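You operate a simulated robot arm through the tools that you are given. There is no shell and no other tool. Be economical: measure what you need, move in short steps, check, and stop when the job is done.

You run a simulated robot arm. Do the job below in one go: nothing can be reset, and whatever is moved stays where it is left.

Task
Put the top die and the base die with the drawer's number in the red-dot drawer.
Fine: sponge the drops off that base die, put the sponge back and shut the drawer. Where these are worked on the way, their far stop is far enough and under half their travel is too little: red-dot drawer. What is to be rubbed or washed off counts as gone when no trace of it is left.
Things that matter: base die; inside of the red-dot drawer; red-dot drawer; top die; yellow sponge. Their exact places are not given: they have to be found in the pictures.

The check looks at the end state, three seconds after you hand in, the way a careful person would. Anything else that was tipped, shoved, dropped, spilled or broken makes it a failure.

Robot
A 7-joint arm with a two-finger parallel gripper on a trunk, on a base that drives. Base frame: it is fixed to the floor where the robot stands at the start and does not move with it; the origin is under the middle of the robot, x ahead of it, y to its left, z up. Readings come in m, degrees, newtons and seconds.
Its first joint turns from -115.0 to 115.0 degrees. Places, roughly: base die [0.25, -1.5, 1]; inside of the red-dot drawer [0.6, -0.1, 1.1]; red-dot drawer [0.7, -0.1, 1]; yellow sponge [0.25, -2, 1]. Payload 3.91 kg.
Tool frame: the origin (TCP) lies between the finger pads and is the grasp point; the fingertips stand 0.03 m ahead of it; z points along the fingers, y is the line along which they close. The gripper opens to 0.11 m. The fingers are 0.02 m wide and 0.01 m thick; the gripper's body (0.048 by 0.112 m) begins 0.055 m behind the TCP.
Orientation is that of the tool frame in the base frame, as a unit quaternion [w, x, y, z]. With the fingers straight down and closing along the base's y, the tool's x points along the base's -x, its y along +y and its z along -z.

Tools
- The arm moves only by the tool send_rows. Its argument "deltas" is one flat list of numbers, 7 for each row, row after row: the closure in counts, from 0 (fully open) to 255 (shut), then the shift along the base's x, y, z in units of 400 mm (1.0 is 400 mm), then the turn, a rotation vector about the base's x, y, z in units of 45 degrees (1.0 is 45 degrees). In form: [jaw, dx, dy, dz, rx, ry, rz, jaw, dx, dy, dz, rx, ry, rz, ...]. A call has 1 to 12 rows; each row is the pose to reach, as a shift and turn from the pose commanded when the call began. A call with a number of a shift or a turn outside -1 to 1 is refused whole. Rows are played at 5 a second. More than 0.05 m and 8.6 degrees between two rows, or a gripper value outside its range, and nothing of the call is played. Where a pose cannot be reached the arm comes as near as it can. A force on the tool above 70 N (or 10 N above the force at the start of the call, whichever is more), or a blocked arm, ends the call early, and 0.2 s more pass. The fingers move at their own pace (about 0.108 m/s each) and stop on an object; they squeeze with about 26 N. The grip force told is the motor's: it shows also when the fingers shut on nothing. Time passes only in rows, and 0.2 s behind the last, so rows that repeat a pose let the fingers close. It gives the time, the measured TCP pose, the force on the tool (base axes), the opening and the grip force at its end, in the units of the frame above (readings bear some noise), with the torque about the TCP (base axes, N m) and any sound that the robot's microphone picked up, and new pictures: "show" is both (left out), scene, wrist or none.
- Cameras (640 x 400 px; columns grow to the right, rows downward): "scene" is now at [0.0277, 0.1331, 1.5837]; the picture's right is [-0.22, -0.98, 0.00], its down [-0.52, 0.11, -0.85] and it looks along [0.83, -0.18, -0.53] (base axes); focal length 282 px, centre (320, 200). "wrist" rides on the gripper at [0.072, 0.017, -0.103] in the tool frame; the picture's right is [-0.23, 0.97, 0.00], its down [-0.76, -0.18, -0.62] and it looks along [-0.61, -0.14, 0.78] (tool axes); focal length 222 px, centre (320, 200).
- lift_body(by): slides the trunk up (or, below 0, down) by that many m; the arm and the scene camera ride with it, the base frame stays. It gives what a move gives, with no picture.
- steer(legs): drives the robot by 1 to 6 legs, each [ahead, turn to the left] in m and degrees, along the robot's own axes; the way and the turn of a leg run together, so that a leg with both is an arc; at most 1.5 m and 180 degrees a leg. The arm and the cameras ride along, it lands a little off, and it stops where it bumps. It gives what a move gives, and a new picture of the scene camera.
- pan_tilt(pan, tilt): turns the head with the scene camera to pan (to the left, within 155 degrees either way) and tilt (down, from -29 to 69), counted from straight ahead of the robot. It gives what a move gives, and a new picture of the scene camera.
- probe_pixels(camera, pixels): for up to 12 pixels [column, row] of the newest picture of that camera ("zoom" is the newest enlarged one), the place [x, y, z] in the base frame of the surface seen there, good to about 0.003 m. No time passes.
- enlarge(camera, box): a new picture of the part [left, top, right, bottom] of that camera's present view, enlarged. No time passes.
- sign_off(): hands the job in; it is judged then, once.

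Work in short steps. Measure before you move; look again where a grasp or a placing could have gone wrong, and mend it. You have 80 turns and 260 pictures in all, those below and enlarged ones among them. Open the gripper and draw the arm clear of the work before you hand the job in, unless the task says otherwise; then end with one line.

The tools are called by a JSON object that holds its "name" and its "arguments". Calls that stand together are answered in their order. send_rows: Moves the arm, as the interface text tells. Its arguments: {"type":"object","properties":{"deltas":{"type":"array","items":{"type":"number"}},"show":{"type":"string","enum":["both","scene","wrist","none"]}},"required":["deltas"]} The other tools are called the same way: lift_body (by) slides the trunk up or down; steer (legs) drives the base; pan_tilt (pan, tilt) turns the head that bears the scene camera; probe_pixels (camera, pixels) gives the place of the surface under pixels of a picture; enlarge (camera, box) takes an enlarged picture of a part of a camera's view; sign_off () hands the job in.

At the start:

```text
clock: 0.0
position: [0.4147, -0.0682, 1.3903]
ee_rot: [-0.001, -0.001, 1.0, 0.0]
force: [0.1, -0.3, 0.1]
wrist_torque: [0.03, 0.02, 0.01]
grip_width: 0.1099
gripper_force: 0.0
trunk travel left (down, up): [-0.675, 0.315]
robot x, y, heading: [0.0039, 0.0005, 0.1]
head pan, tilt: [-12.5, 32.0]
```

scene: 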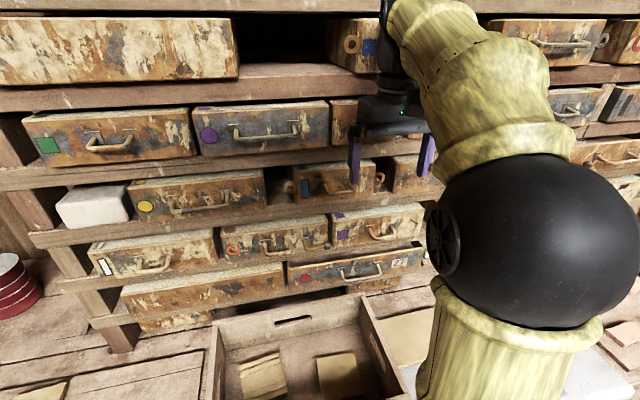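
wrist: 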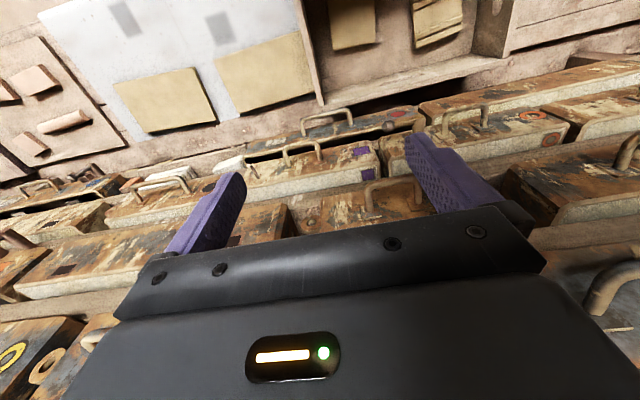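

The red-dot drawer seems to be at scene (355,270) with a number plate near (400,262). I enlarge it and probe it.

{"name": "enlarge", "arguments": {"camera": "scene", "box": [270, 200, 450, 312]}}

{"name": "probe_pixels", "arguments": {"camera": "scene", "pixels": [[305, 279], [398, 262], [360, 276], [290, 268], [423, 250], [292, 292], [424, 266], [262, 375], [340, 375], [230, 360], [375, 330], [405, 335]]}}

{"name": "pan_tilt", "arguments": {"pan": -80, "tilt": 32}}

```text
3.56 times, centred on (360, 256) of scene
```

zoom: 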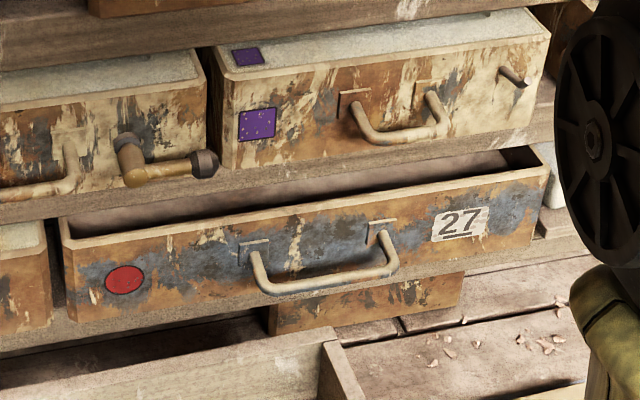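

```text
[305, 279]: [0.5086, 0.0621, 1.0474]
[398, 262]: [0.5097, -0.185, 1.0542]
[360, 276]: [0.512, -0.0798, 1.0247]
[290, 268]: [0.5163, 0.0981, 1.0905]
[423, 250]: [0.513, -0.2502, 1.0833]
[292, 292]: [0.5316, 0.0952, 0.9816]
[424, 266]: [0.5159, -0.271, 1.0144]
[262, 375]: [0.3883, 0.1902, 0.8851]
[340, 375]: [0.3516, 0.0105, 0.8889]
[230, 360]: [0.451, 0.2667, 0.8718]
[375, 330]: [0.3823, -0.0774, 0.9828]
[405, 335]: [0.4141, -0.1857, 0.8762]
```

```text
clock: 1.4
position: [0.4137, -0.0685, 1.3905]
ee_rot: [0.001, 0.0, 1.0, 0.0]
force: [0.6, 0.1, -1.1]
wrist_torque: [0.01, 0.0, 0.01]
grip_width: 0.1102
gripper_force: 0.0
trunk travel left (down, up): [-0.675, 0.315]
robot x, y, heading: [0.0013, -0.0039, -0.1]
head pan, tilt: [-80.0, 32.0]
```

scene: 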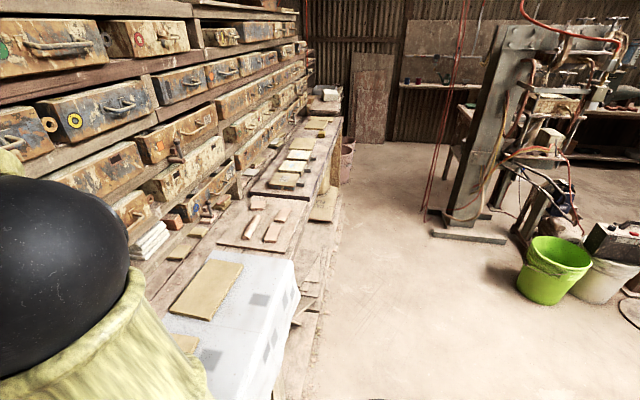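

The drawer's number is 27 and it stands partly open. The dies lie down the bench (to −y), so I enlarge that area.

{"name": "enlarge", "arguments": {"camera": "scene", "box": [230, 80, 358, 160]}}

{"name": "enlarge", "arguments": {"camera": "scene", "box": [130, 150, 354, 290]}}

{"name": "enlarge", "arguments": {"camera": "scene", "box": [240, 110, 352, 180]}}

{"name": "probe_pixels", "arguments": {"camera": "scene", "pixels": [[283, 181], [293, 167], [299, 156], [301, 144], [316, 124], [323, 105], [330, 95], [274, 231], [283, 213], [258, 202], [325, 205], [205, 290]]}}

```text
5.00 times, centred on (294, 120) of scene
```

zoom: 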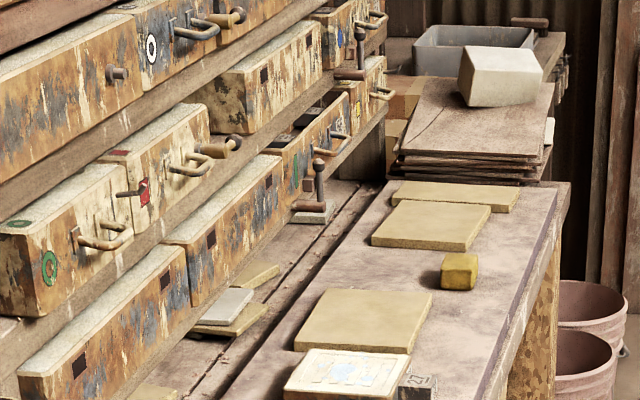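

```text
2.86 times, centred on (242, 220) of scene
```

zoom: 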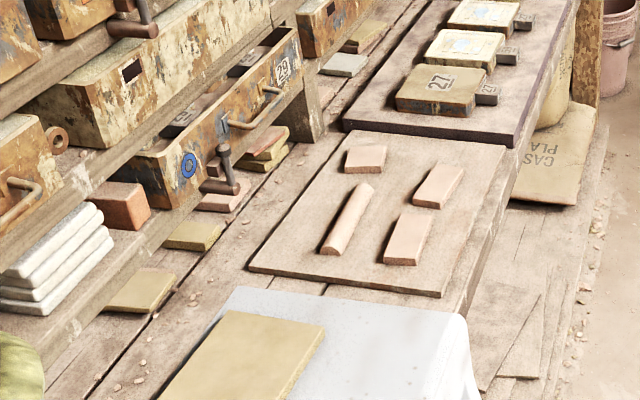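

```text
5.71 times, centred on (296, 145) of scene
```

zoom: 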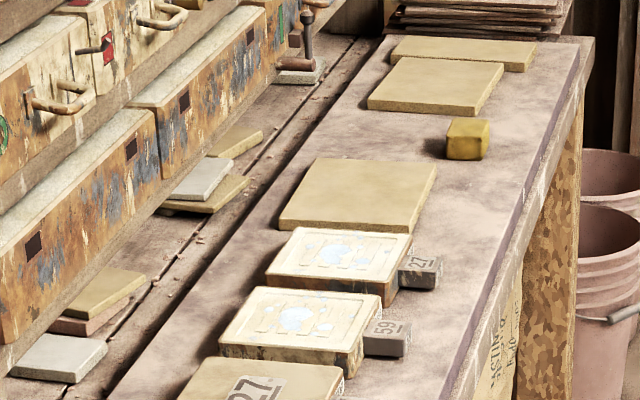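

```text
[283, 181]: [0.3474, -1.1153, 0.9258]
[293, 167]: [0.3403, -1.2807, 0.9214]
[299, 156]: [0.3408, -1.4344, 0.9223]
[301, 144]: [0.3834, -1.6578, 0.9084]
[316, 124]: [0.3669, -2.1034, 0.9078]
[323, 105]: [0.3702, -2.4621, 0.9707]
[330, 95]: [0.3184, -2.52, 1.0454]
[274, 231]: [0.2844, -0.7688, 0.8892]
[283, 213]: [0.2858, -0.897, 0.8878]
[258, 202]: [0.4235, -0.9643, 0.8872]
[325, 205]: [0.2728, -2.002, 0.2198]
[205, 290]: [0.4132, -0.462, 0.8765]
```

The base dies are a near-labelled 59 and one 27 with drops. The nearest block with 27 on top should be the top die. I probe the bench edges, dies, sponge and obstacles for driving.

{"name": "probe_pixels", "arguments": {"camera": "scene", "pixels": [[335, 150], [328, 182], [300, 260], [343, 163], [349, 150], [342, 145], [324, 134], [321, 134], [313, 157], [307, 168], [300, 183], [345, 200]]}}

{"name": "steer", "arguments": {"legs": [[0, -90], [1.15, 0]]}}

```text
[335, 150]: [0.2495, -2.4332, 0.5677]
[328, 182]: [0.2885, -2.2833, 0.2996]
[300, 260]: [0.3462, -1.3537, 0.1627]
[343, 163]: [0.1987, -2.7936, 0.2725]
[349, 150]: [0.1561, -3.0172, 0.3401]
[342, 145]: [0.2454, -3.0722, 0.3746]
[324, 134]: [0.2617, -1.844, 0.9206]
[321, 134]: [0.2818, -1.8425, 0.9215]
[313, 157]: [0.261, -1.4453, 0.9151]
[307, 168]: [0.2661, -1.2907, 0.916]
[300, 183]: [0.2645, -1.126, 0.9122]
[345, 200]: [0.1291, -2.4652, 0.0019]
```

```text
clock: 3.0
position: [0.3856, -0.1481, 1.3889]
ee_rot: [0.0, 0.098, 0.995, 0.002]
force: [0.1, 0.7, -0.2]
wrist_torque: [0.02, 0.01, 0.02]
grip_width: 0.11
gripper_force: 0.0
trunk travel left (down, up): [-0.675, 0.315]
robot x, y, heading: [-0.0088, 0.0064, -7.4]
head pan, tilt: [-80.0, 32.0]
stopped in leg 1: the robot was blocked; the commanded pose is now the measured one
```

scene: 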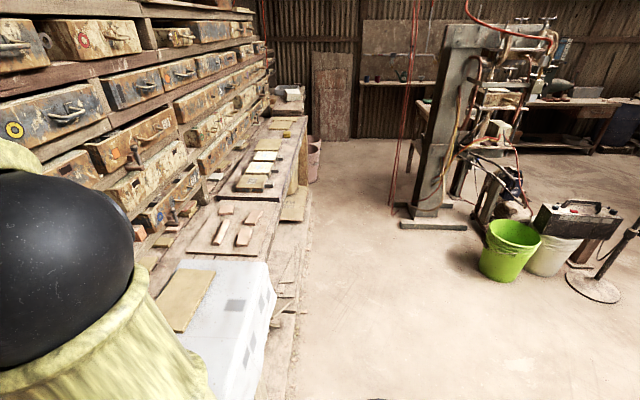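

Turning is blocked, probably base against the bench. I look behind before backing off.

{"name": "pan_tilt", "arguments": {"pan": -150, "tilt": 40}}

{"name": "pan_tilt", "arguments": {"pan": 140, "tilt": 40}}

```text
clock: 4.4
position: [0.3851, -0.1454, 1.3901]
ee_rot: [0.0, 0.098, 0.995, -0.001]
force: [0.0, 0.0, -0.2]
wrist_torque: [-0.01, -0.01, -0.02]
grip_width: 0.1102
gripper_force: 0.1
trunk travel left (down, up): [-0.675, 0.315]
robot x, y, heading: [-0.0075, 0.0047, -7.2]
head pan, tilt: [-150.0, 40.0]
```

scene: 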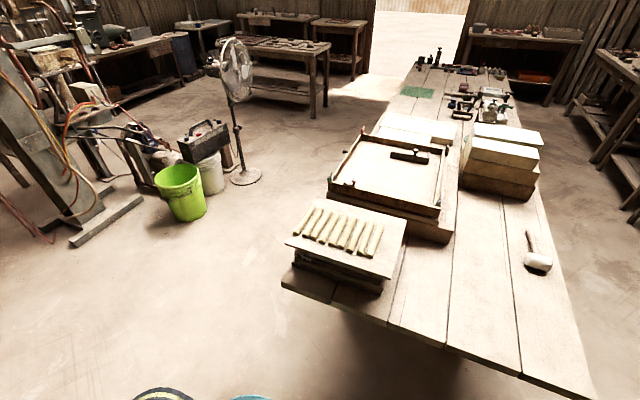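

```text
clock: 8.3
position: [0.3854, -0.1465, 1.3898]
ee_rot: [0.0, 0.098, 0.995, 0.001]
force: [0.0, 0.1, -0.9]
wrist_torque: [0.03, 0.01, 0.02]
grip_width: 0.11
gripper_force: 0.0
trunk travel left (down, up): [-0.675, 0.315]
robot x, y, heading: [-0.0084, 0.0045, -7.3]
head pan, tilt: [140.0, 40.0]
```

scene: 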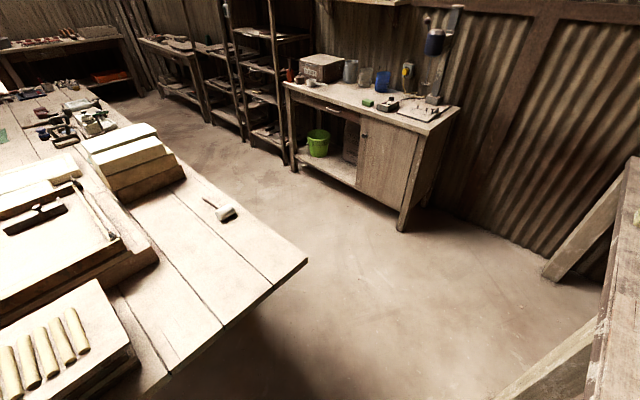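

A table stands behind. I probe its near edge.

{"name": "probe_pixels", "arguments": {"camera": "scene", "pixels": [[307, 260], [170, 370], [250, 315], [350, 380], [300, 330], [230, 390], [560, 375], [600, 330]]}}

{"name": "pan_tilt", "arguments": {"pan": -130, "tilt": 60}}

```text
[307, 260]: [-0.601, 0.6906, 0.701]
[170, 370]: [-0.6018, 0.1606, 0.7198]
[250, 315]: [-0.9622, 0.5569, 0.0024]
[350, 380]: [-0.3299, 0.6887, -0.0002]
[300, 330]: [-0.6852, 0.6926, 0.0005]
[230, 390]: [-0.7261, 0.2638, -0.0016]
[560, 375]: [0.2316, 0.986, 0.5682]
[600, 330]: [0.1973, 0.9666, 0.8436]
```

```text
clock: 12.1
position: [0.385, -0.1459, 1.3892]
ee_rot: [0.0, 0.098, 0.995, 0.0]
force: [0.7, 0.5, 0.6]
wrist_torque: [-0.02, 0.02, 0.0]
grip_width: 0.1102
gripper_force: 0.0
trunk travel left (down, up): [-0.675, 0.315]
robot x, y, heading: [-0.0044, 0.0071, -6.9]
head pan, tilt: [-130.0, 60.0]
```

scene: 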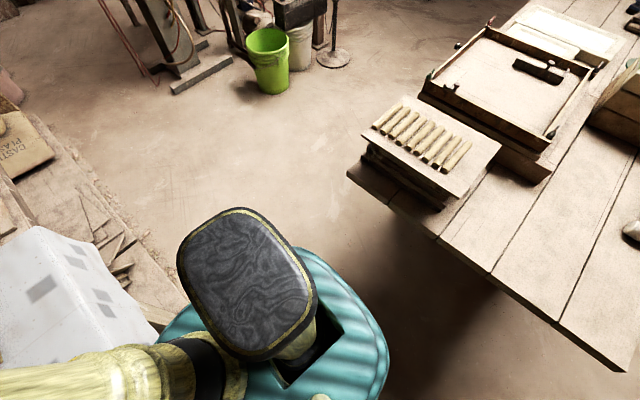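

I probe the robot's own base outline and the bench edge next to it.

{"name": "probe_pixels", "arguments": {"camera": "scene", "pixels": [[365, 290], [388, 360], [378, 395], [180, 320], [165, 340], [130, 270], [60, 150], [347, 172], [150, 320], [320, 255]]}}

{"name": "steer", "arguments": {"legs": [[-0.18, 0]]}}

```text
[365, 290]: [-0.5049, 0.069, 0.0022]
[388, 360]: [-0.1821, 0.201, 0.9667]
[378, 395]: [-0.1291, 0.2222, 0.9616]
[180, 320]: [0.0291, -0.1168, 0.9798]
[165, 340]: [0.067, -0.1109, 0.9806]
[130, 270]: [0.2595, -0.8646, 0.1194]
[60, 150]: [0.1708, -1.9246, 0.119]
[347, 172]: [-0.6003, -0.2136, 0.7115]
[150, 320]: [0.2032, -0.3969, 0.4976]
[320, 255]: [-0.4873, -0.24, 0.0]
```

```text
clock: 13.6
position: [0.204, -0.1237, 1.3897]
ee_rot: [0.001, 0.099, 0.995, 0.0]
force: [-0.3, -0.9, 0.5]
wrist_torque: [-0.03, -0.06, -0.02]
grip_width: 0.1102
gripper_force: 0.1
trunk travel left (down, up): [-0.675, 0.315]
robot x, y, heading: [-0.1931, 0.0265, -7.2]
head pan, tilt: [-130.0, 60.0]
```

scene: 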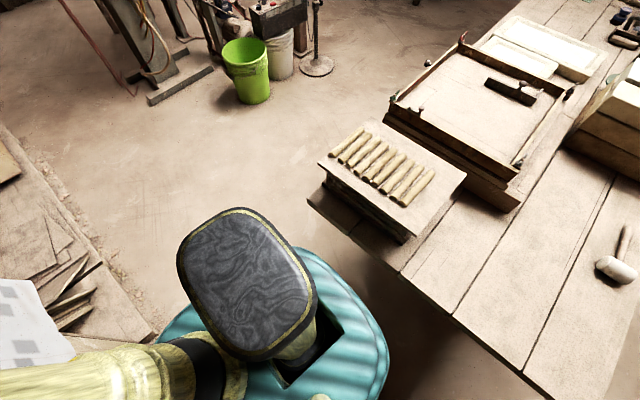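

Now there is room to turn right and drive along the bench.

{"name": "steer", "arguments": {"legs": [[0, -82.8], [1.3, 0]]}}

{"name": "pan_tilt", "arguments": {"pan": 75, "tilt": 45}}

```text
clock: 23.6
position: [-0.2767, -1.6945, 1.3889]
ee_rot: [0.0, 0.731, 0.682, 0.0]
force: [-0.2, -0.5, 0.7]
wrist_torque: [0.0, -0.03, 0.02]
grip_width: 0.1097
gripper_force: 0.0
trunk travel left (down, up): [-0.675, 0.315]
robot x, y, heading: [-0.1791, -1.2847, -89.9]
head pan, tilt: [-130.0, 60.0]
```

scene: 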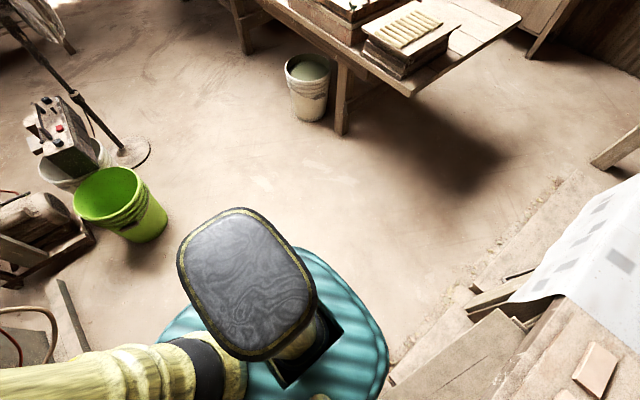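

```text
clock: 26.6
position: [-0.2751, -1.6923, 1.389]
ee_rot: [0.0, 0.732, 0.682, 0.0]
force: [0.6, 0.2, -0.4]
wrist_torque: [0.03, -0.01, 0.01]
grip_width: 0.11
gripper_force: 0.0
trunk travel left (down, up): [-0.675, 0.315]
robot x, y, heading: [-0.1773, -1.2885, -90.3]
head pan, tilt: [75.0, 45.0]
```

scene: 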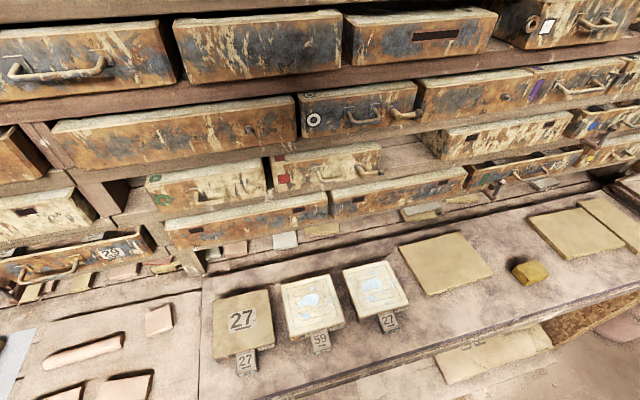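

All three dies and the sponge (530,272) are in view. I enlarge and probe them.

{"name": "enlarge", "arguments": {"camera": "scene", "box": [200, 240, 424, 380]}}

{"name": "probe_pixels", "arguments": {"camera": "scene", "pixels": [[344, 270], [391, 262], [408, 304], [355, 316], [388, 323], [376, 290], [408, 312], [240, 320], [530, 268], [516, 267], [546, 272], [430, 320]]}}

{"name": "probe_pixels", "arguments": {"camera": "scene", "pixels": [[215, 298], [268, 290], [274, 345], [216, 354], [246, 361], [296, 320], [318, 342], [336, 290], [525, 283], [530, 258], [320, 375], [340, 300]]}}

```text
2.86 times, centred on (312, 310) of scene
```

zoom: 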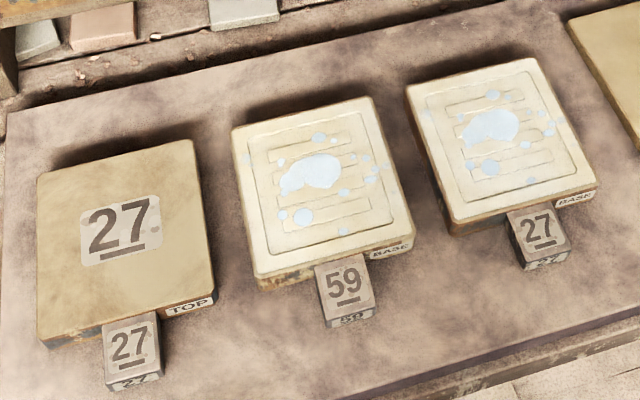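

```text
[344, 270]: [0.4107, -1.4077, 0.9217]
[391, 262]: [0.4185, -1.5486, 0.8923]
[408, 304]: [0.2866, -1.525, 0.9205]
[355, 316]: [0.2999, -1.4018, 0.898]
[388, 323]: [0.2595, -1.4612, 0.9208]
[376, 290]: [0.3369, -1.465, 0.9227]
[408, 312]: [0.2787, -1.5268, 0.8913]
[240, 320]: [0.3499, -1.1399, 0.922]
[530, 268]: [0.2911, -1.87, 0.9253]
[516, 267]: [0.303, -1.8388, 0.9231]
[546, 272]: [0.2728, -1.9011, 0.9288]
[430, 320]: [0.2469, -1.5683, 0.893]
```

```text
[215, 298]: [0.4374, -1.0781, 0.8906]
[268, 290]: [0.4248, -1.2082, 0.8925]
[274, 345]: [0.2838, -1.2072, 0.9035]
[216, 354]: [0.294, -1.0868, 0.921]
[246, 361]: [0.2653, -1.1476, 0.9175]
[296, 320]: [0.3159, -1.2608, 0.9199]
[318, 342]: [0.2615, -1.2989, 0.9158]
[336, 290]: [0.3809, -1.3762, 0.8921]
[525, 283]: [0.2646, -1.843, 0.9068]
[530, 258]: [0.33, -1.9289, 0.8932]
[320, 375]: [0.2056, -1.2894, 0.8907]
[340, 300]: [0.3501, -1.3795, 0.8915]
```

Base die 27 spans about x 0.285–0.415, y −1.525–−1.405, with a lug toward the robot; the sponge sits near (0.29,−1.87). I drive ahead 0.3 m so that both are within reach.

{"name": "steer", "arguments": {"legs": [[0.32, 0]]}}

{"name": "enlarge", "arguments": {"camera": "scene", "box": [160, 200, 480, 400]}}

```text
clock: 28.8
position: [-0.2764, -2.0187, 1.3898]
ee_rot: [0.0, 0.732, 0.681, 0.0]
force: [-0.1, -0.1, -1.0]
wrist_torque: [0.03, 0.0, -0.02]
grip_width: 0.1101
gripper_force: 0.0
trunk travel left (down, up): [-0.675, 0.315]
robot x, y, heading: [-0.1768, -1.6063, -90.4]
head pan, tilt: [75.0, 45.0]
```

scene: 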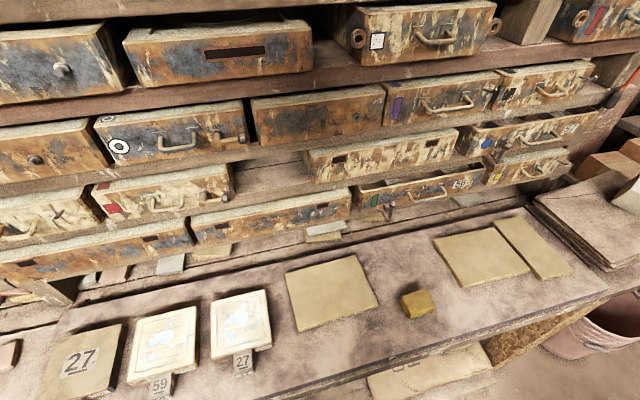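

```text
2.00 times, centred on (320, 300) of scene
```

zoom: 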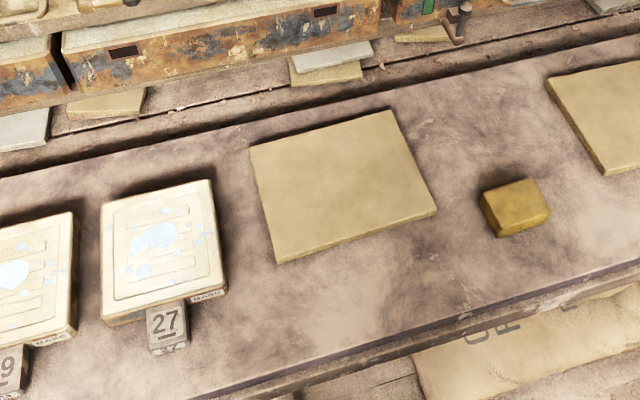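

I probe the sponge corners and die corners in this enlarged picture.

{"name": "probe_pixels", "arguments": {"camera": "zoom", "pixels": [[483, 196], [525, 181], [547, 210], [500, 218], [513, 203], [500, 232], [548, 222], [105, 206], [210, 184], [222, 284], [107, 312], [166, 320]]}}

```text
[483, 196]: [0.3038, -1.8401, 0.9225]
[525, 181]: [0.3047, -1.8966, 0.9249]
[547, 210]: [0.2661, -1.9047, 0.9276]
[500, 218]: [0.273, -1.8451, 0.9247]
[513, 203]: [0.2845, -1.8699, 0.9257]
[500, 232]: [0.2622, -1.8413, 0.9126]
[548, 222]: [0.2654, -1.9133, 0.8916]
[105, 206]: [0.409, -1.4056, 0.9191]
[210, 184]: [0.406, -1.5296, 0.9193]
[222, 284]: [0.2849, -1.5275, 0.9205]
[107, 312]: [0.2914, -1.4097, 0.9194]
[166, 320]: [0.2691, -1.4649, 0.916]
```

Sponge: centre (0.285,−1.873), 0.042 along x, top at 0.926; the gripper already closes about along x. I move over toward it.

{"name": "send_rows", "arguments": {"deltas": [0, 0.083, 0.021, -0.031, 0, 0, 0, 0, 0.167, 0.042, -0.062, 0, 0, 0, 0, 0.25, 0.063, -0.094, 0, 0, 0, 0, 0.333, 0.083, -0.125, 0, 0, 0, 0, 0.417, 0.104, -0.156, 0, 0, 0, 0, 0.5, 0.125, -0.188, 0, 0, 0, 0, 0.583, 0.146, -0.219, 0, 0, 0, 0, 0.667, 0.167, -0.25, 0, 0, 0, 0, 0.75, 0.188, -0.281, 0, 0, 0, 0, 0.833, 0.208, -0.312, 0, 0, 0, 0, 0.917, 0.229, -0.344, 0, 0, 0, 0, 1, 0.25, -0.375, 0, 0, 0]}}

```text
clock: 31.4
position: [0.1227, -1.9179, 1.2395]
ee_rot: [0.0, 0.732, 0.681, 0.0]
force: [-0.2, 0.8, -0.1]
wrist_torque: [-0.01, -0.02, -0.02]
grip_width: 0.1104
gripper_force: 0.1
trunk travel left (down, up): [-0.675, 0.315]
robot x, y, heading: [-0.1767, -1.6091, -90.5]
head pan, tilt: [75.0, 45.0]
```

scene: 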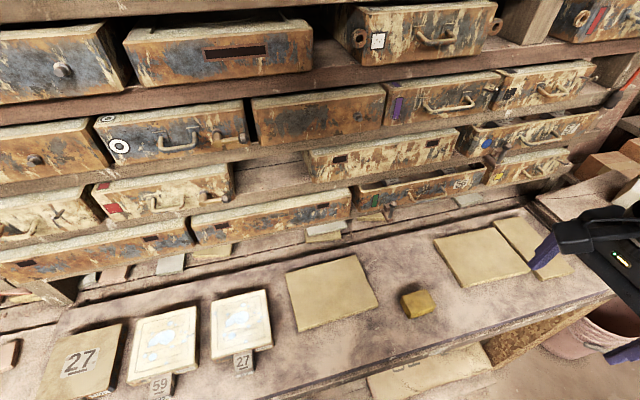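
wrist: 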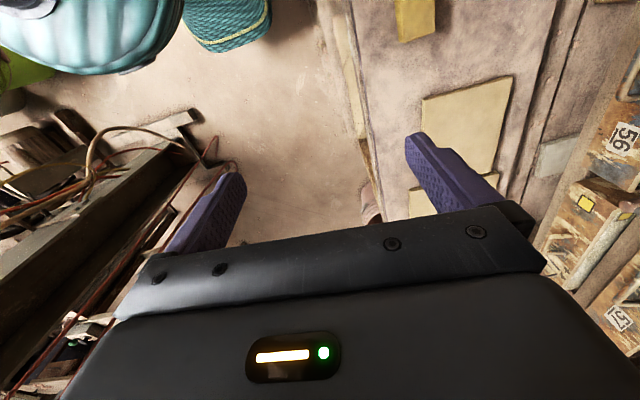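

Continue to above the sponge at z≈1.02.

{"name": "send_rows", "arguments": {"deltas": [0, 0.068, 0.019, -0.091, 0, 0, 0, 0, 0.135, 0.037, -0.183, 0, 0, 0, 0, 0.203, 0.056, -0.274, 0, 0, 0, 0, 0.27, 0.075, -0.365, 0, 0, 0, 0, 0.338, 0.094, -0.457, 0, 0, 0, 0, 0.405, 0.1125, -0.548, 0, 0, 0, 0, 0.405, 0.1125, -0.548, 0, 0, 0]}}

```text
clock: 33.0
position: [0.2861, -1.8697, 1.0196]
ee_rot: [0.0, 0.731, 0.682, 0.001]
force: [0.0, -0.3, -0.1]
wrist_torque: [0.01, 0.07, 0.01]
grip_width: 0.1099
gripper_force: 0.1
trunk travel left (down, up): [-0.675, 0.315]
robot x, y, heading: [-0.1791, -1.6091, -90.3]
head pan, tilt: [75.0, 45.0]
```

scene: 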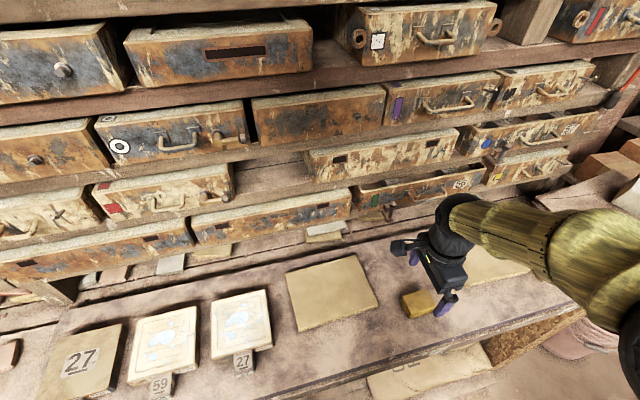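
wrist: 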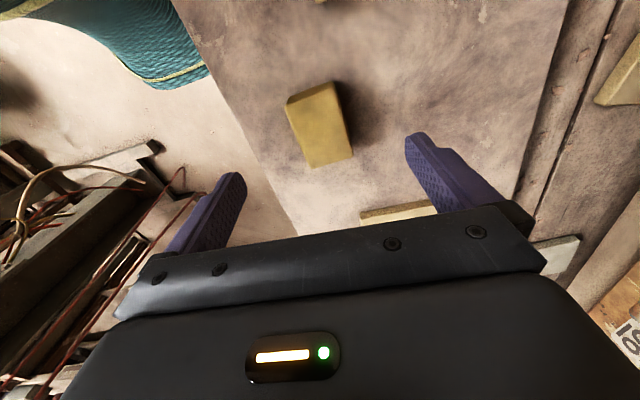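

Sponge lies between the fingers. Descend to z≈0.935 and close.

{"name": "send_rows", "arguments": {"deltas": [0, 0, 0, -0.09, 0, 0, 0, 0, 0, 0, -0.16, 0, 0, 0, 0, 0, -0.007, -0.212, 0, 0, 0, 255, 0, -0.007, -0.212, 0, 0, 0, 255, 0, -0.007, -0.212, 0, 0, 0, 255, 0, -0.007, -0.212, 0, 0, 0, 255, 0, -0.007, -0.212, 0, 0, 0]}}

```text
clock: 34.6
position: [0.2862, -1.8723, 0.9344]
ee_rot: [0.0, 0.732, 0.681, 0.0]
force: [-0.1, 0.6, 0.1]
wrist_torque: [-0.01, 0.0, -0.03]
grip_width: 0.0507
gripper_force: 25.6
trunk travel left (down, up): [-0.675, 0.315]
robot x, y, heading: [-0.1743, -1.6079, -90.1]
head pan, tilt: [75.0, 45.0]
```

scene: 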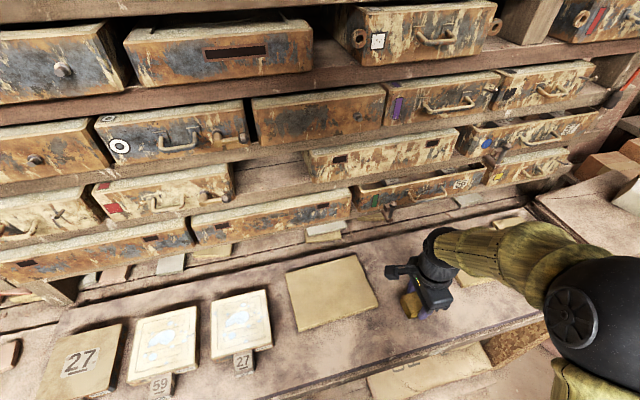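
wrist: 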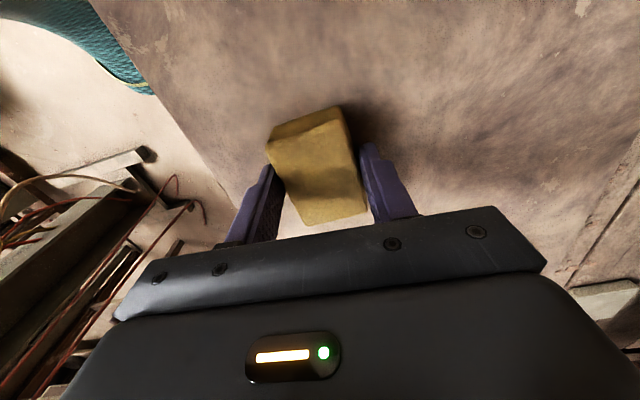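

Sponge gripped (0.05 m). Lift and carry it over the base die.

{"name": "send_rows", "arguments": {"deltas": [255, 0, 0, 0.12, 0, 0, 0, 255, 0, 0, 0.24, 0, 0, 0, 255, 0.017, 0.11, 0.25, 0, 0, 0, 255, 0.034, 0.22, 0.25, 0, 0, 0, 255, 0.05, 0.33, 0.25, 0, 0, 0, 255, 0.068, 0.44, 0.25, 0, 0, 0, 255, 0.085, 0.55, 0.25, 0, 0, 0, 255, 0.1, 0.66, 0.25, 0, 0, 0, 255, 0.12, 0.77, 0.25, 0, 0, 0, 255, 0.138, 0.88, 0.25, 0, 0, 0, 255, 0.155, 0.99, 0.25, 0, 0, 0, 255, 0.155, 0.99, 0.25, 0, 0, 0]}}

```text
clock: 37.2
position: [0.3527, -1.4881, 1.0431]
ee_rot: [0.003, 0.738, 0.675, 0.006]
force: [-0.9, 0.0, -0.2]
wrist_torque: [-0.01, 0.01, 0.0]
grip_width: 0.0502
gripper_force: 26.3
trunk travel left (down, up): [-0.675, 0.315]
robot x, y, heading: [-0.1759, -1.6114, -90.0]
head pan, tilt: [75.0, 45.0]
```

scene: 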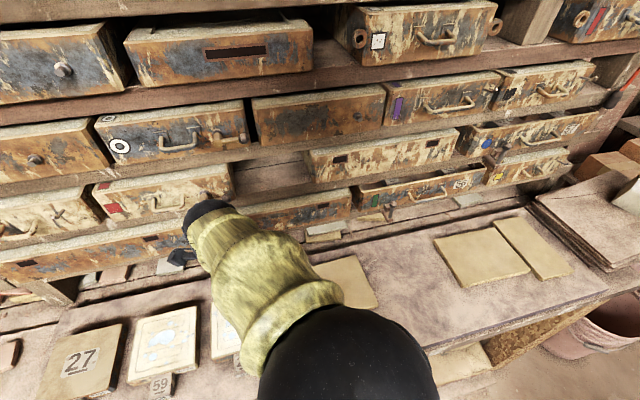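
wrist: 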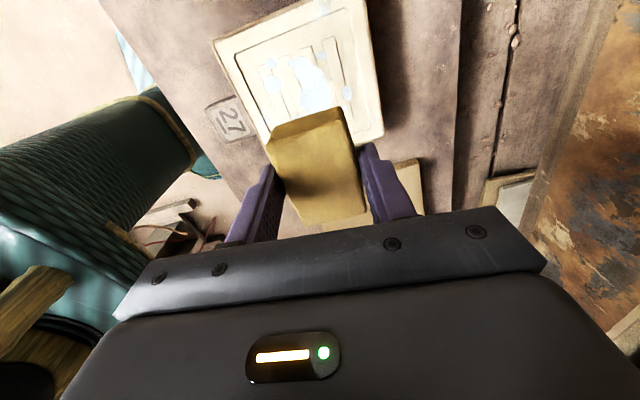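

The arm lags near its joint limit. I drive back 0.15 m to get the die more abeam; the sponge is well above everything.

{"name": "steer", "arguments": {"legs": [[-0.17, 0]]}}

{"name": "pan_tilt", "arguments": {"pan": 90, "tilt": 50}}

```text
clock: 38.7
position: [0.3515, -1.3139, 1.0404]
ee_rot: [0.002, 0.737, 0.676, 0.003]
force: [-0.5, -0.2, 0.0]
wrist_torque: [-0.01, -0.02, 0.02]
grip_width: 0.0499
gripper_force: 26.0
trunk travel left (down, up): [-0.675, 0.315]
robot x, y, heading: [-0.1791, -1.4379, -90.0]
head pan, tilt: [75.0, 45.0]
```

scene: 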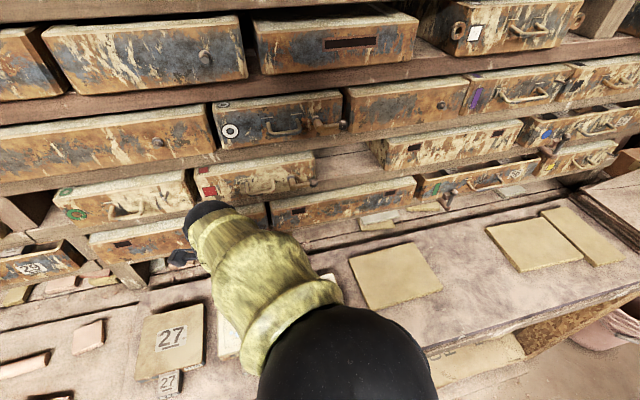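

```text
clock: 39.4
position: [0.3524, -1.3158, 1.0409]
ee_rot: [0.002, 0.737, 0.676, 0.003]
force: [0.8, 0.0, 0.1]
wrist_torque: [0.01, 0.0, -0.01]
grip_width: 0.0498
gripper_force: 25.9
trunk travel left (down, up): [-0.675, 0.315]
robot x, y, heading: [-0.1767, -1.4336, -90.2]
head pan, tilt: [90.0, 50.0]
```

scene: 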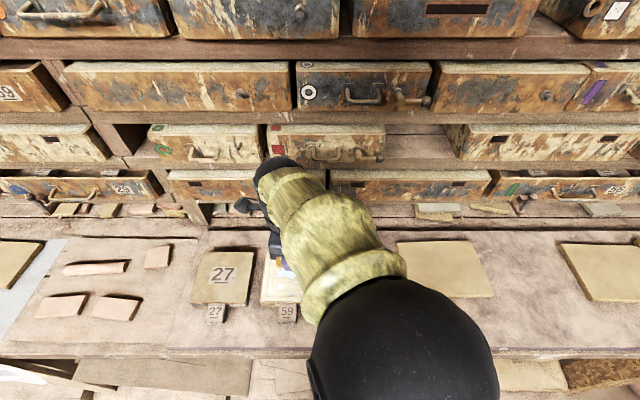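

Move sideways back over the 27 base die, still high.

{"name": "send_rows", "arguments": {"deltas": [255, 0, -0.11, 0, 0, 0, 0, 255, -0.005, -0.22, 0, 0, 0, 0, 255, -0.01, -0.32, 0, 0, 0, 0, 255, -0.01, -0.38, -0.06, 0, 0, 0, 255, -0.01, -0.38, -0.06, 0, 0, 0], "show": "wrist"}}

```text
clock: 40.6
position: [0.3489, -1.4666, 1.0169]
ee_rot: [0.002, 0.736, 0.677, 0.003]
force: [0.3, -0.5, -0.1]
wrist_torque: [-0.02, -0.02, 0.01]
grip_width: 0.0493
gripper_force: 26.7
trunk travel left (down, up): [-0.675, 0.315]
robot x, y, heading: [-0.1773, -1.4364, -89.9]
head pan, tilt: [90.0, 50.0]
```

wrist: 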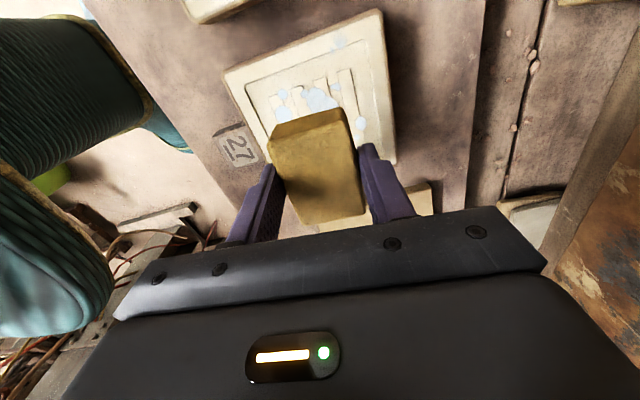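

Centred over the die at (0.349,−1.467). I descend gently to contact and read the force.

{"name": "send_rows", "arguments": {"deltas": [255, 0, 0, -0.06, 0, 0, 0, 255, 0, 0, -0.1, 0, 0, 0, 255, 0, 0, -0.12, 0, 0, 0, 255, 0, 0, -0.135, 0, 0, 0, 255, 0, 0, -0.135, 0, 0, 0], "show": "wrist"}}

```text
clock: 41.8
position: [0.3478, -1.4677, 0.9638]
ee_rot: [0.004, 0.736, 0.677, 0.005]
force: [1.6, -0.5, 12.7]
wrist_torque: [-0.06, 0.24, 0.04]
grip_width: 0.0492
gripper_force: 25.8
trunk travel left (down, up): [-0.675, 0.315]
robot x, y, heading: [-0.1798, -1.4353, -90.2]
head pan, tilt: [90.0, 50.0]
```

wrist: 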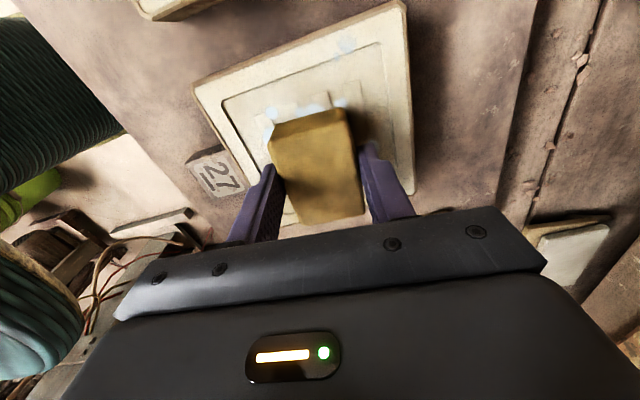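

Contact force 12.7 N, good. I rub in a raster over the die top.

{"name": "send_rows", "arguments": {"deltas": [255, 0, 0.06, 0, 0, 0, 0, 255, 0.04, 0.06, 0, 0, 0, 0, 255, 0.04, -0.06, 0, 0, 0, 0, 255, 0.085, -0.06, 0, 0, 0, 0, 255, 0.085, 0.06, 0, 0, 0, 0, 255, 0, 0.06, 0, 0, 0, 0, 255, 0, -0.06, 0, 0, 0, 0, 255, -0.04, -0.06, 0, 0, 0, 0, 255, -0.04, 0.06, 0, 0, 0, 0, 255, -0.085, 0.06, 0, 0, 0, 0, 255, -0.085, -0.06, 0, 0, 0, 0, 255, 0, -0.06, 0, 0, 0, 0], "show": "wrist"}}

```text
clock: 44.4
position: [0.3442, -1.4923, 0.9649]
ee_rot: [0.001, 0.737, 0.676, 0.002]
force: [-5.8, 0.4, 9.2]
wrist_torque: [0.03, 0.27, -0.01]
grip_width: 0.0488
gripper_force: 25.8
trunk travel left (down, up): [-0.675, 0.315]
robot x, y, heading: [-0.1769, -1.4366, -90.0]
head pan, tilt: [90.0, 50.0]
```

wrist: 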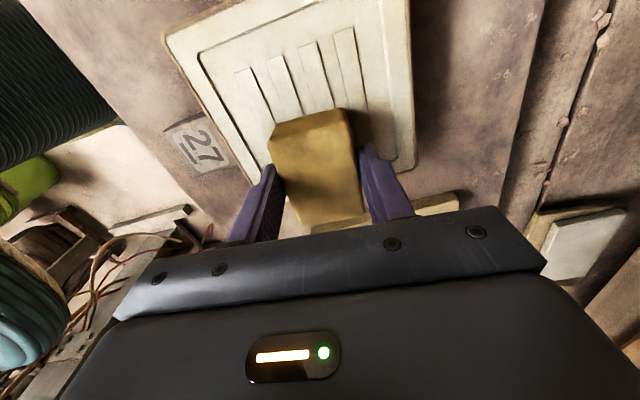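

The visible area is clean. I lift and carry the sponge back over its place, then check the die.

{"name": "send_rows", "arguments": {"deltas": [255, 0, 0, 0.11, 0, 0, 0, 255, 0, 0, 0.2, 0, 0, 0, 255, -0.016, -0.11, 0.22, 0, 0, 0, 255, -0.032, -0.22, 0.22, 0, 0, 0, 255, -0.048, -0.33, 0.22, 0, 0, 0, 255, -0.064, -0.44, 0.22, 0, 0, 0, 255, -0.08, -0.55, 0.22, 0, 0, 0, 255, -0.096, -0.66, 0.22, 0, 0, 0, 255, -0.112, -0.77, 0.22, 0, 0, 0, 255, -0.128, -0.87, 0.2, 0, 0, 0, 255, -0.145, -0.95, 0.17, 0, 0, 0, 255, -0.145, -0.95, 0.17, 0, 0, 0]}}

{"name": "enlarge", "arguments": {"camera": "scene", "box": [180, 230, 404, 370]}}

```text
clock: 47.0
position: [0.2906, -1.8692, 1.0304]
ee_rot: [0.002, 0.736, 0.677, 0.004]
force: [-0.6, 0.2, -0.3]
wrist_torque: [0.03, 0.04, -0.01]
grip_width: 0.0488
gripper_force: 25.6
trunk travel left (down, up): [-0.675, 0.315]
robot x, y, heading: [-0.1769, -1.4365, -90.0]
head pan, tilt: [90.0, 50.0]
```

scene: 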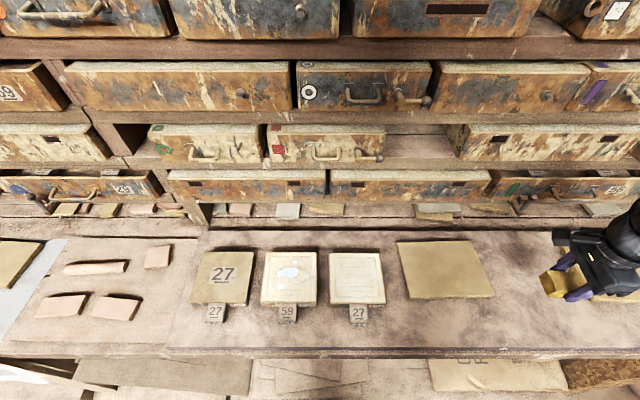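
wrist: 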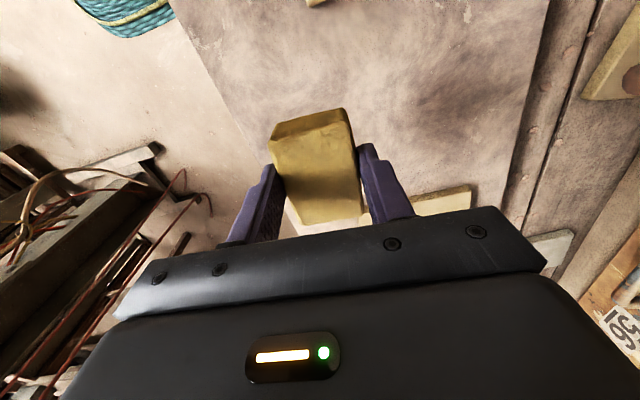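

```text
2.86 times, centred on (292, 300) of scene
```

zoom: 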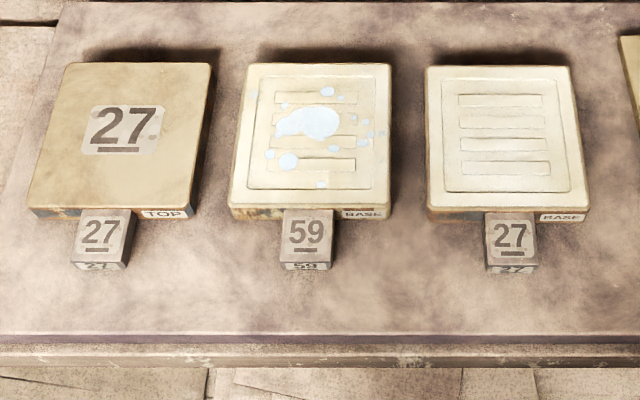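

Drops gone. I lower the sponge to its old spot, release and rise, and also take a closer look at the die.

{"name": "send_rows", "arguments": {"deltas": [255, -0.011, -0.008, -0.1, 0, 0, 0, 255, -0.011, -0.008, -0.19, 0, 0, 0, 255, -0.011, -0.008, -0.236, 0, 0, 0, 255, -0.011, -0.008, -0.236, 0, 0, 0, 0, -0.011, -0.008, -0.236, 0, 0, 0, 0, -0.011, -0.008, -0.236, 0, 0, 0, 0, -0.011, -0.008, -0.236, 0, 0, 0, 0, -0.011, -0.008, -0.13, 0, 0, 0, 0, -0.011, -0.008, -0.01, 0, 0, 0, 0, -0.011, -0.008, 0.1, 0, 0, 0]}}

{"name": "enlarge", "arguments": {"camera": "scene", "box": [318, 240, 398, 290]}}

```text
clock: 49.2
position: [0.2865, -1.8736, 1.0694]
ee_rot: [0.001, 0.737, 0.676, 0.003]
force: [0.1, -0.3, 0.0]
wrist_torque: [0.0, 0.01, -0.01]
grip_width: 0.1097
gripper_force: 0.1
trunk travel left (down, up): [-0.675, 0.315]
robot x, y, heading: [-0.1793, -1.433, -90.0]
head pan, tilt: [90.0, 50.0]
```

scene: 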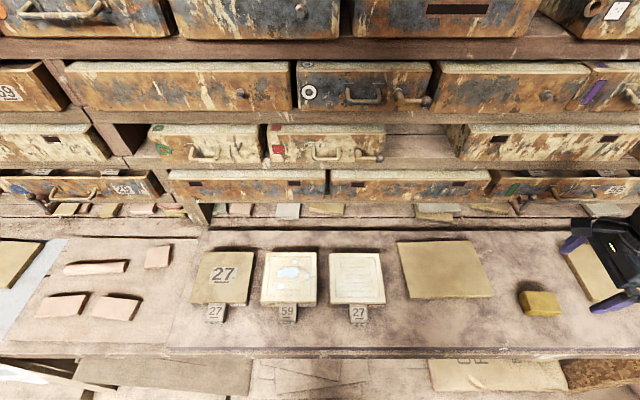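
wrist: 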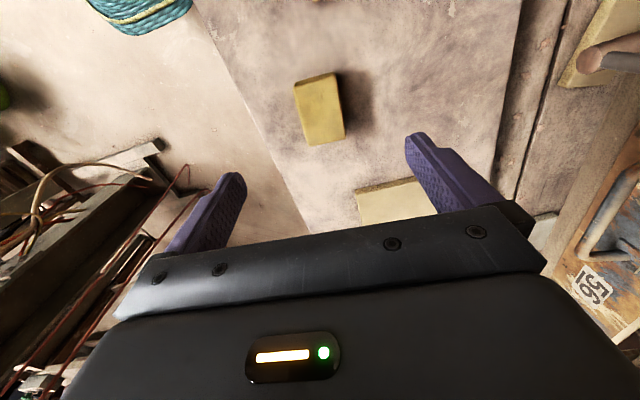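

```text
8.00 times, centred on (358, 265) of scene
```

zoom: 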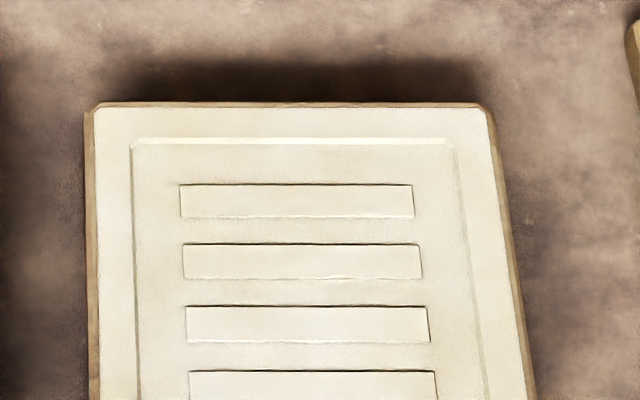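

Die clean, sponge back. Next I retract the arm and drive back to the drawer to open it.

{"name": "send_rows", "arguments": {"deltas": [0, 0, 0, 0.12, 0, 0, 0, 0, -0.05, 0.04, 0.22, 0, 0, 0, 0, -0.12, 0.1, 0.3, 0, 0, 0, 0, -0.19, 0.16, 0.37, 0, 0, 0, 0, -0.26, 0.21, 0.44, 0, 0, 0, 0, -0.33, 0.26, 0.5, 0, 0, 0, 0, -0.4, 0.3, 0.56, 0, 0, 0], "show": "none"}}

{"name": "steer", "arguments": {"legs": [[-1.35, 0]]}}

```text
clock: 50.8
position: [0.1223, -1.7533, 1.2936]
ee_rot: [0.002, 0.736, 0.677, 0.003]
force: [-0.2, 0.1, -0.3]
wrist_torque: [0.01, -0.01, -0.01]
grip_width: 0.11
gripper_force: 0.1
trunk travel left (down, up): [-0.675, 0.315]
robot x, y, heading: [-0.1788, -1.4381, -89.9]
head pan, tilt: [90.0, 50.0]
```

```text
clock: 57.4
position: [0.1254, -0.4369, 1.2932]
ee_rot: [0.002, 0.736, 0.677, 0.003]
force: [-0.7, -0.4, 0.1]
wrist_torque: [0.0, 0.02, 0.02]
grip_width: 0.1102
gripper_force: 0.0
trunk travel left (down, up): [-0.675, 0.315]
robot x, y, heading: [-0.174, -0.1198, -89.7]
head pan, tilt: [90.0, 50.0]
```

scene: 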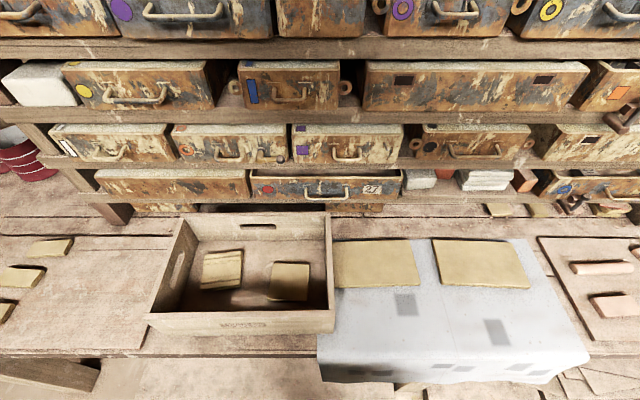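

I enlarge the drawer front and probe its handle and surroundings.

{"name": "enlarge", "arguments": {"camera": "scene", "box": [230, 115, 422, 235]}}

{"name": "probe_pixels", "arguments": {"camera": "scene", "pixels": [[326, 198], [308, 187], [347, 188], [252, 178], [402, 172], [291, 150], [345, 155], [330, 216], [252, 205], [325, 175], [325, 180], [180, 218]]}}

```text
3.33 times, centred on (326, 175) of scene
```

zoom: 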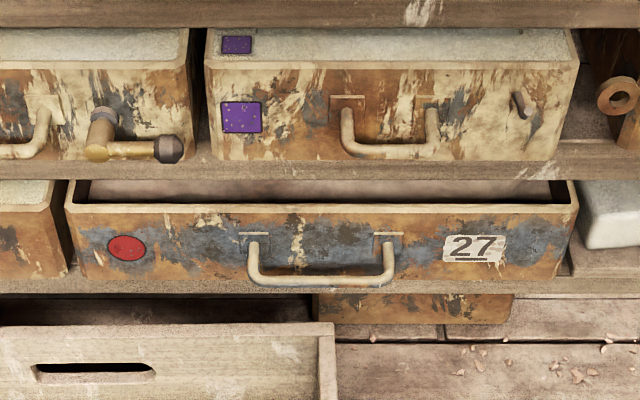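

```text
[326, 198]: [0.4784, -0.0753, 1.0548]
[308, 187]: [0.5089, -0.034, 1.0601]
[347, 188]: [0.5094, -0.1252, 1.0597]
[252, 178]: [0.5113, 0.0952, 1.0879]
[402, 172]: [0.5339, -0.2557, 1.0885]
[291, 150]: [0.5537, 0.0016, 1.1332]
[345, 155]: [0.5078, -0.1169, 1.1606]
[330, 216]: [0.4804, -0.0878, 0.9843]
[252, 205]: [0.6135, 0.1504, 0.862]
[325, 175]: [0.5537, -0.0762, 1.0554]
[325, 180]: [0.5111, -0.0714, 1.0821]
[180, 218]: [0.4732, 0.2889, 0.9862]
```

The handle bar is around x 0.478, z 1.055, y −0.04…−0.115. Pulling straight toward the robot from here would fold the arm too much, so I drive back to y≈0.3 and measure the bar finely.

{"name": "probe_pixels", "arguments": {"camera": "zoom", "pixels": [[270, 281], [320, 283], [370, 281], [320, 278], [252, 262], [390, 262], [320, 262], [320, 225], [390, 148], [620, 170], [120, 340], [400, 173]]}}

{"name": "steer", "arguments": {"legs": [[-0.42, 0]]}}

```text
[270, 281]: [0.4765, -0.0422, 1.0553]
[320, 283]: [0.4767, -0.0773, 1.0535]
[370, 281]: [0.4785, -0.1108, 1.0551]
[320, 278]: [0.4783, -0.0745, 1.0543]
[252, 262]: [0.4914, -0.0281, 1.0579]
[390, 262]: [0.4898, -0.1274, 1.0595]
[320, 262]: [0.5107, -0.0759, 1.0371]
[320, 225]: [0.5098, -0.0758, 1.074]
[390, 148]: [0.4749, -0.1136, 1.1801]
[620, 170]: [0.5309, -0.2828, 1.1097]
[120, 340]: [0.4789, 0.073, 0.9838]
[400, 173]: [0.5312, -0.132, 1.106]
```

```text
clock: 60.0
position: [0.1246, -0.0085, 1.2924]
ee_rot: [0.001, 0.737, 0.676, 0.003]
force: [0.2, 0.2, -0.8]
wrist_torque: [0.02, 0.01, -0.02]
grip_width: 0.11
gripper_force: 0.1
trunk travel left (down, up): [-0.675, 0.315]
robot x, y, heading: [-0.176, 0.3071, -90.1]
head pan, tilt: [90.0, 50.0]
```

scene: 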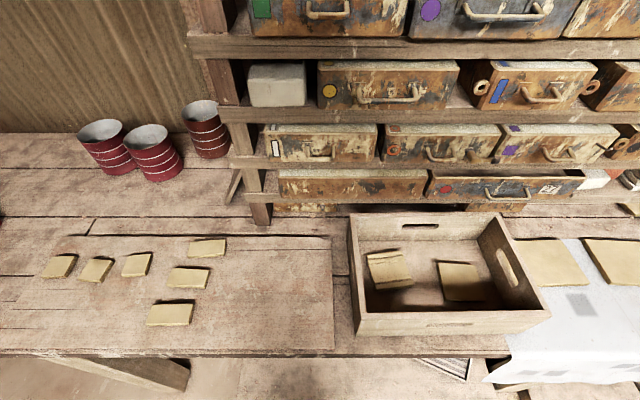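

Bar centre ≈ (0.482, −0.077, 1.050). I bring the gripper tilted forward to a pre-grasp with the jaws at ~3 cm.

{"name": "send_rows", "arguments": {"deltas": [180, 0.085, -0.021, -0.06, -0.005, -0.125, 0.013, 180, 0.17, -0.043, -0.12, -0.01, -0.25, 0.025, 180, 0.255, -0.064, -0.18, -0.016, -0.375, 0.038, 180, 0.34, -0.086, -0.24, -0.021, -0.5, 0.05, 180, 0.426, -0.107, -0.3, -0.026, -0.625, 0.063, 180, 0.51, -0.128, -0.36, -0.031, -0.75, 0.076, 180, 0.596, -0.15, -0.42, -0.037, -0.875, 0.088, 180, 0.681, -0.171, -0.4825, -0.042, -1, 0.101, 180, 0.681, -0.171, -0.4825, -0.042, -1, 0.101]}}

```text
clock: 62.0
position: [0.3959, -0.0778, 1.1017]
ee_rot: [0.273, 0.653, 0.652, 0.274]
force: [-0.3, 0.3, 0.6]
wrist_torque: [-0.02, 0.02, 0.03]
grip_width: 0.0323
gripper_force: 0.1
trunk travel left (down, up): [-0.675, 0.315]
robot x, y, heading: [-0.1738, 0.3053, -89.7]
head pan, tilt: [90.0, 50.0]
```

scene: 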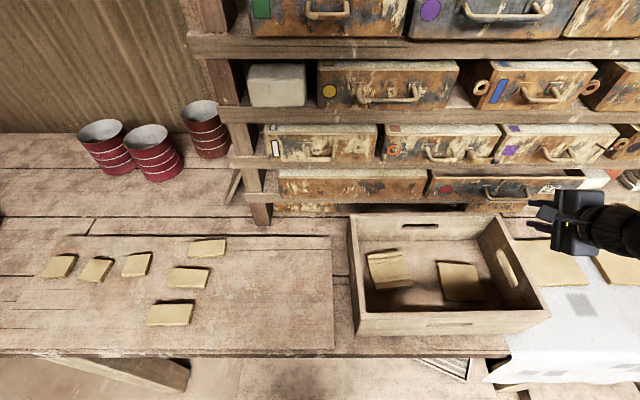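
wrist: 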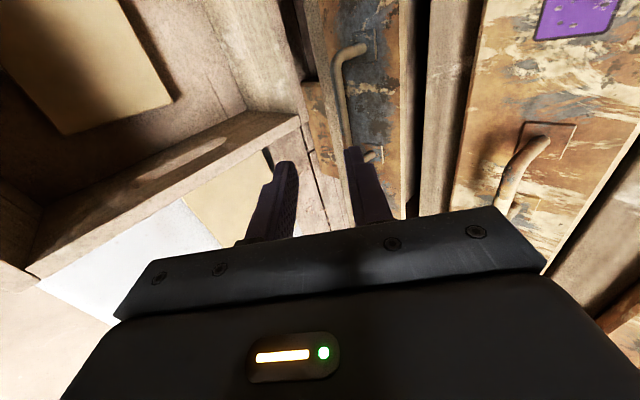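

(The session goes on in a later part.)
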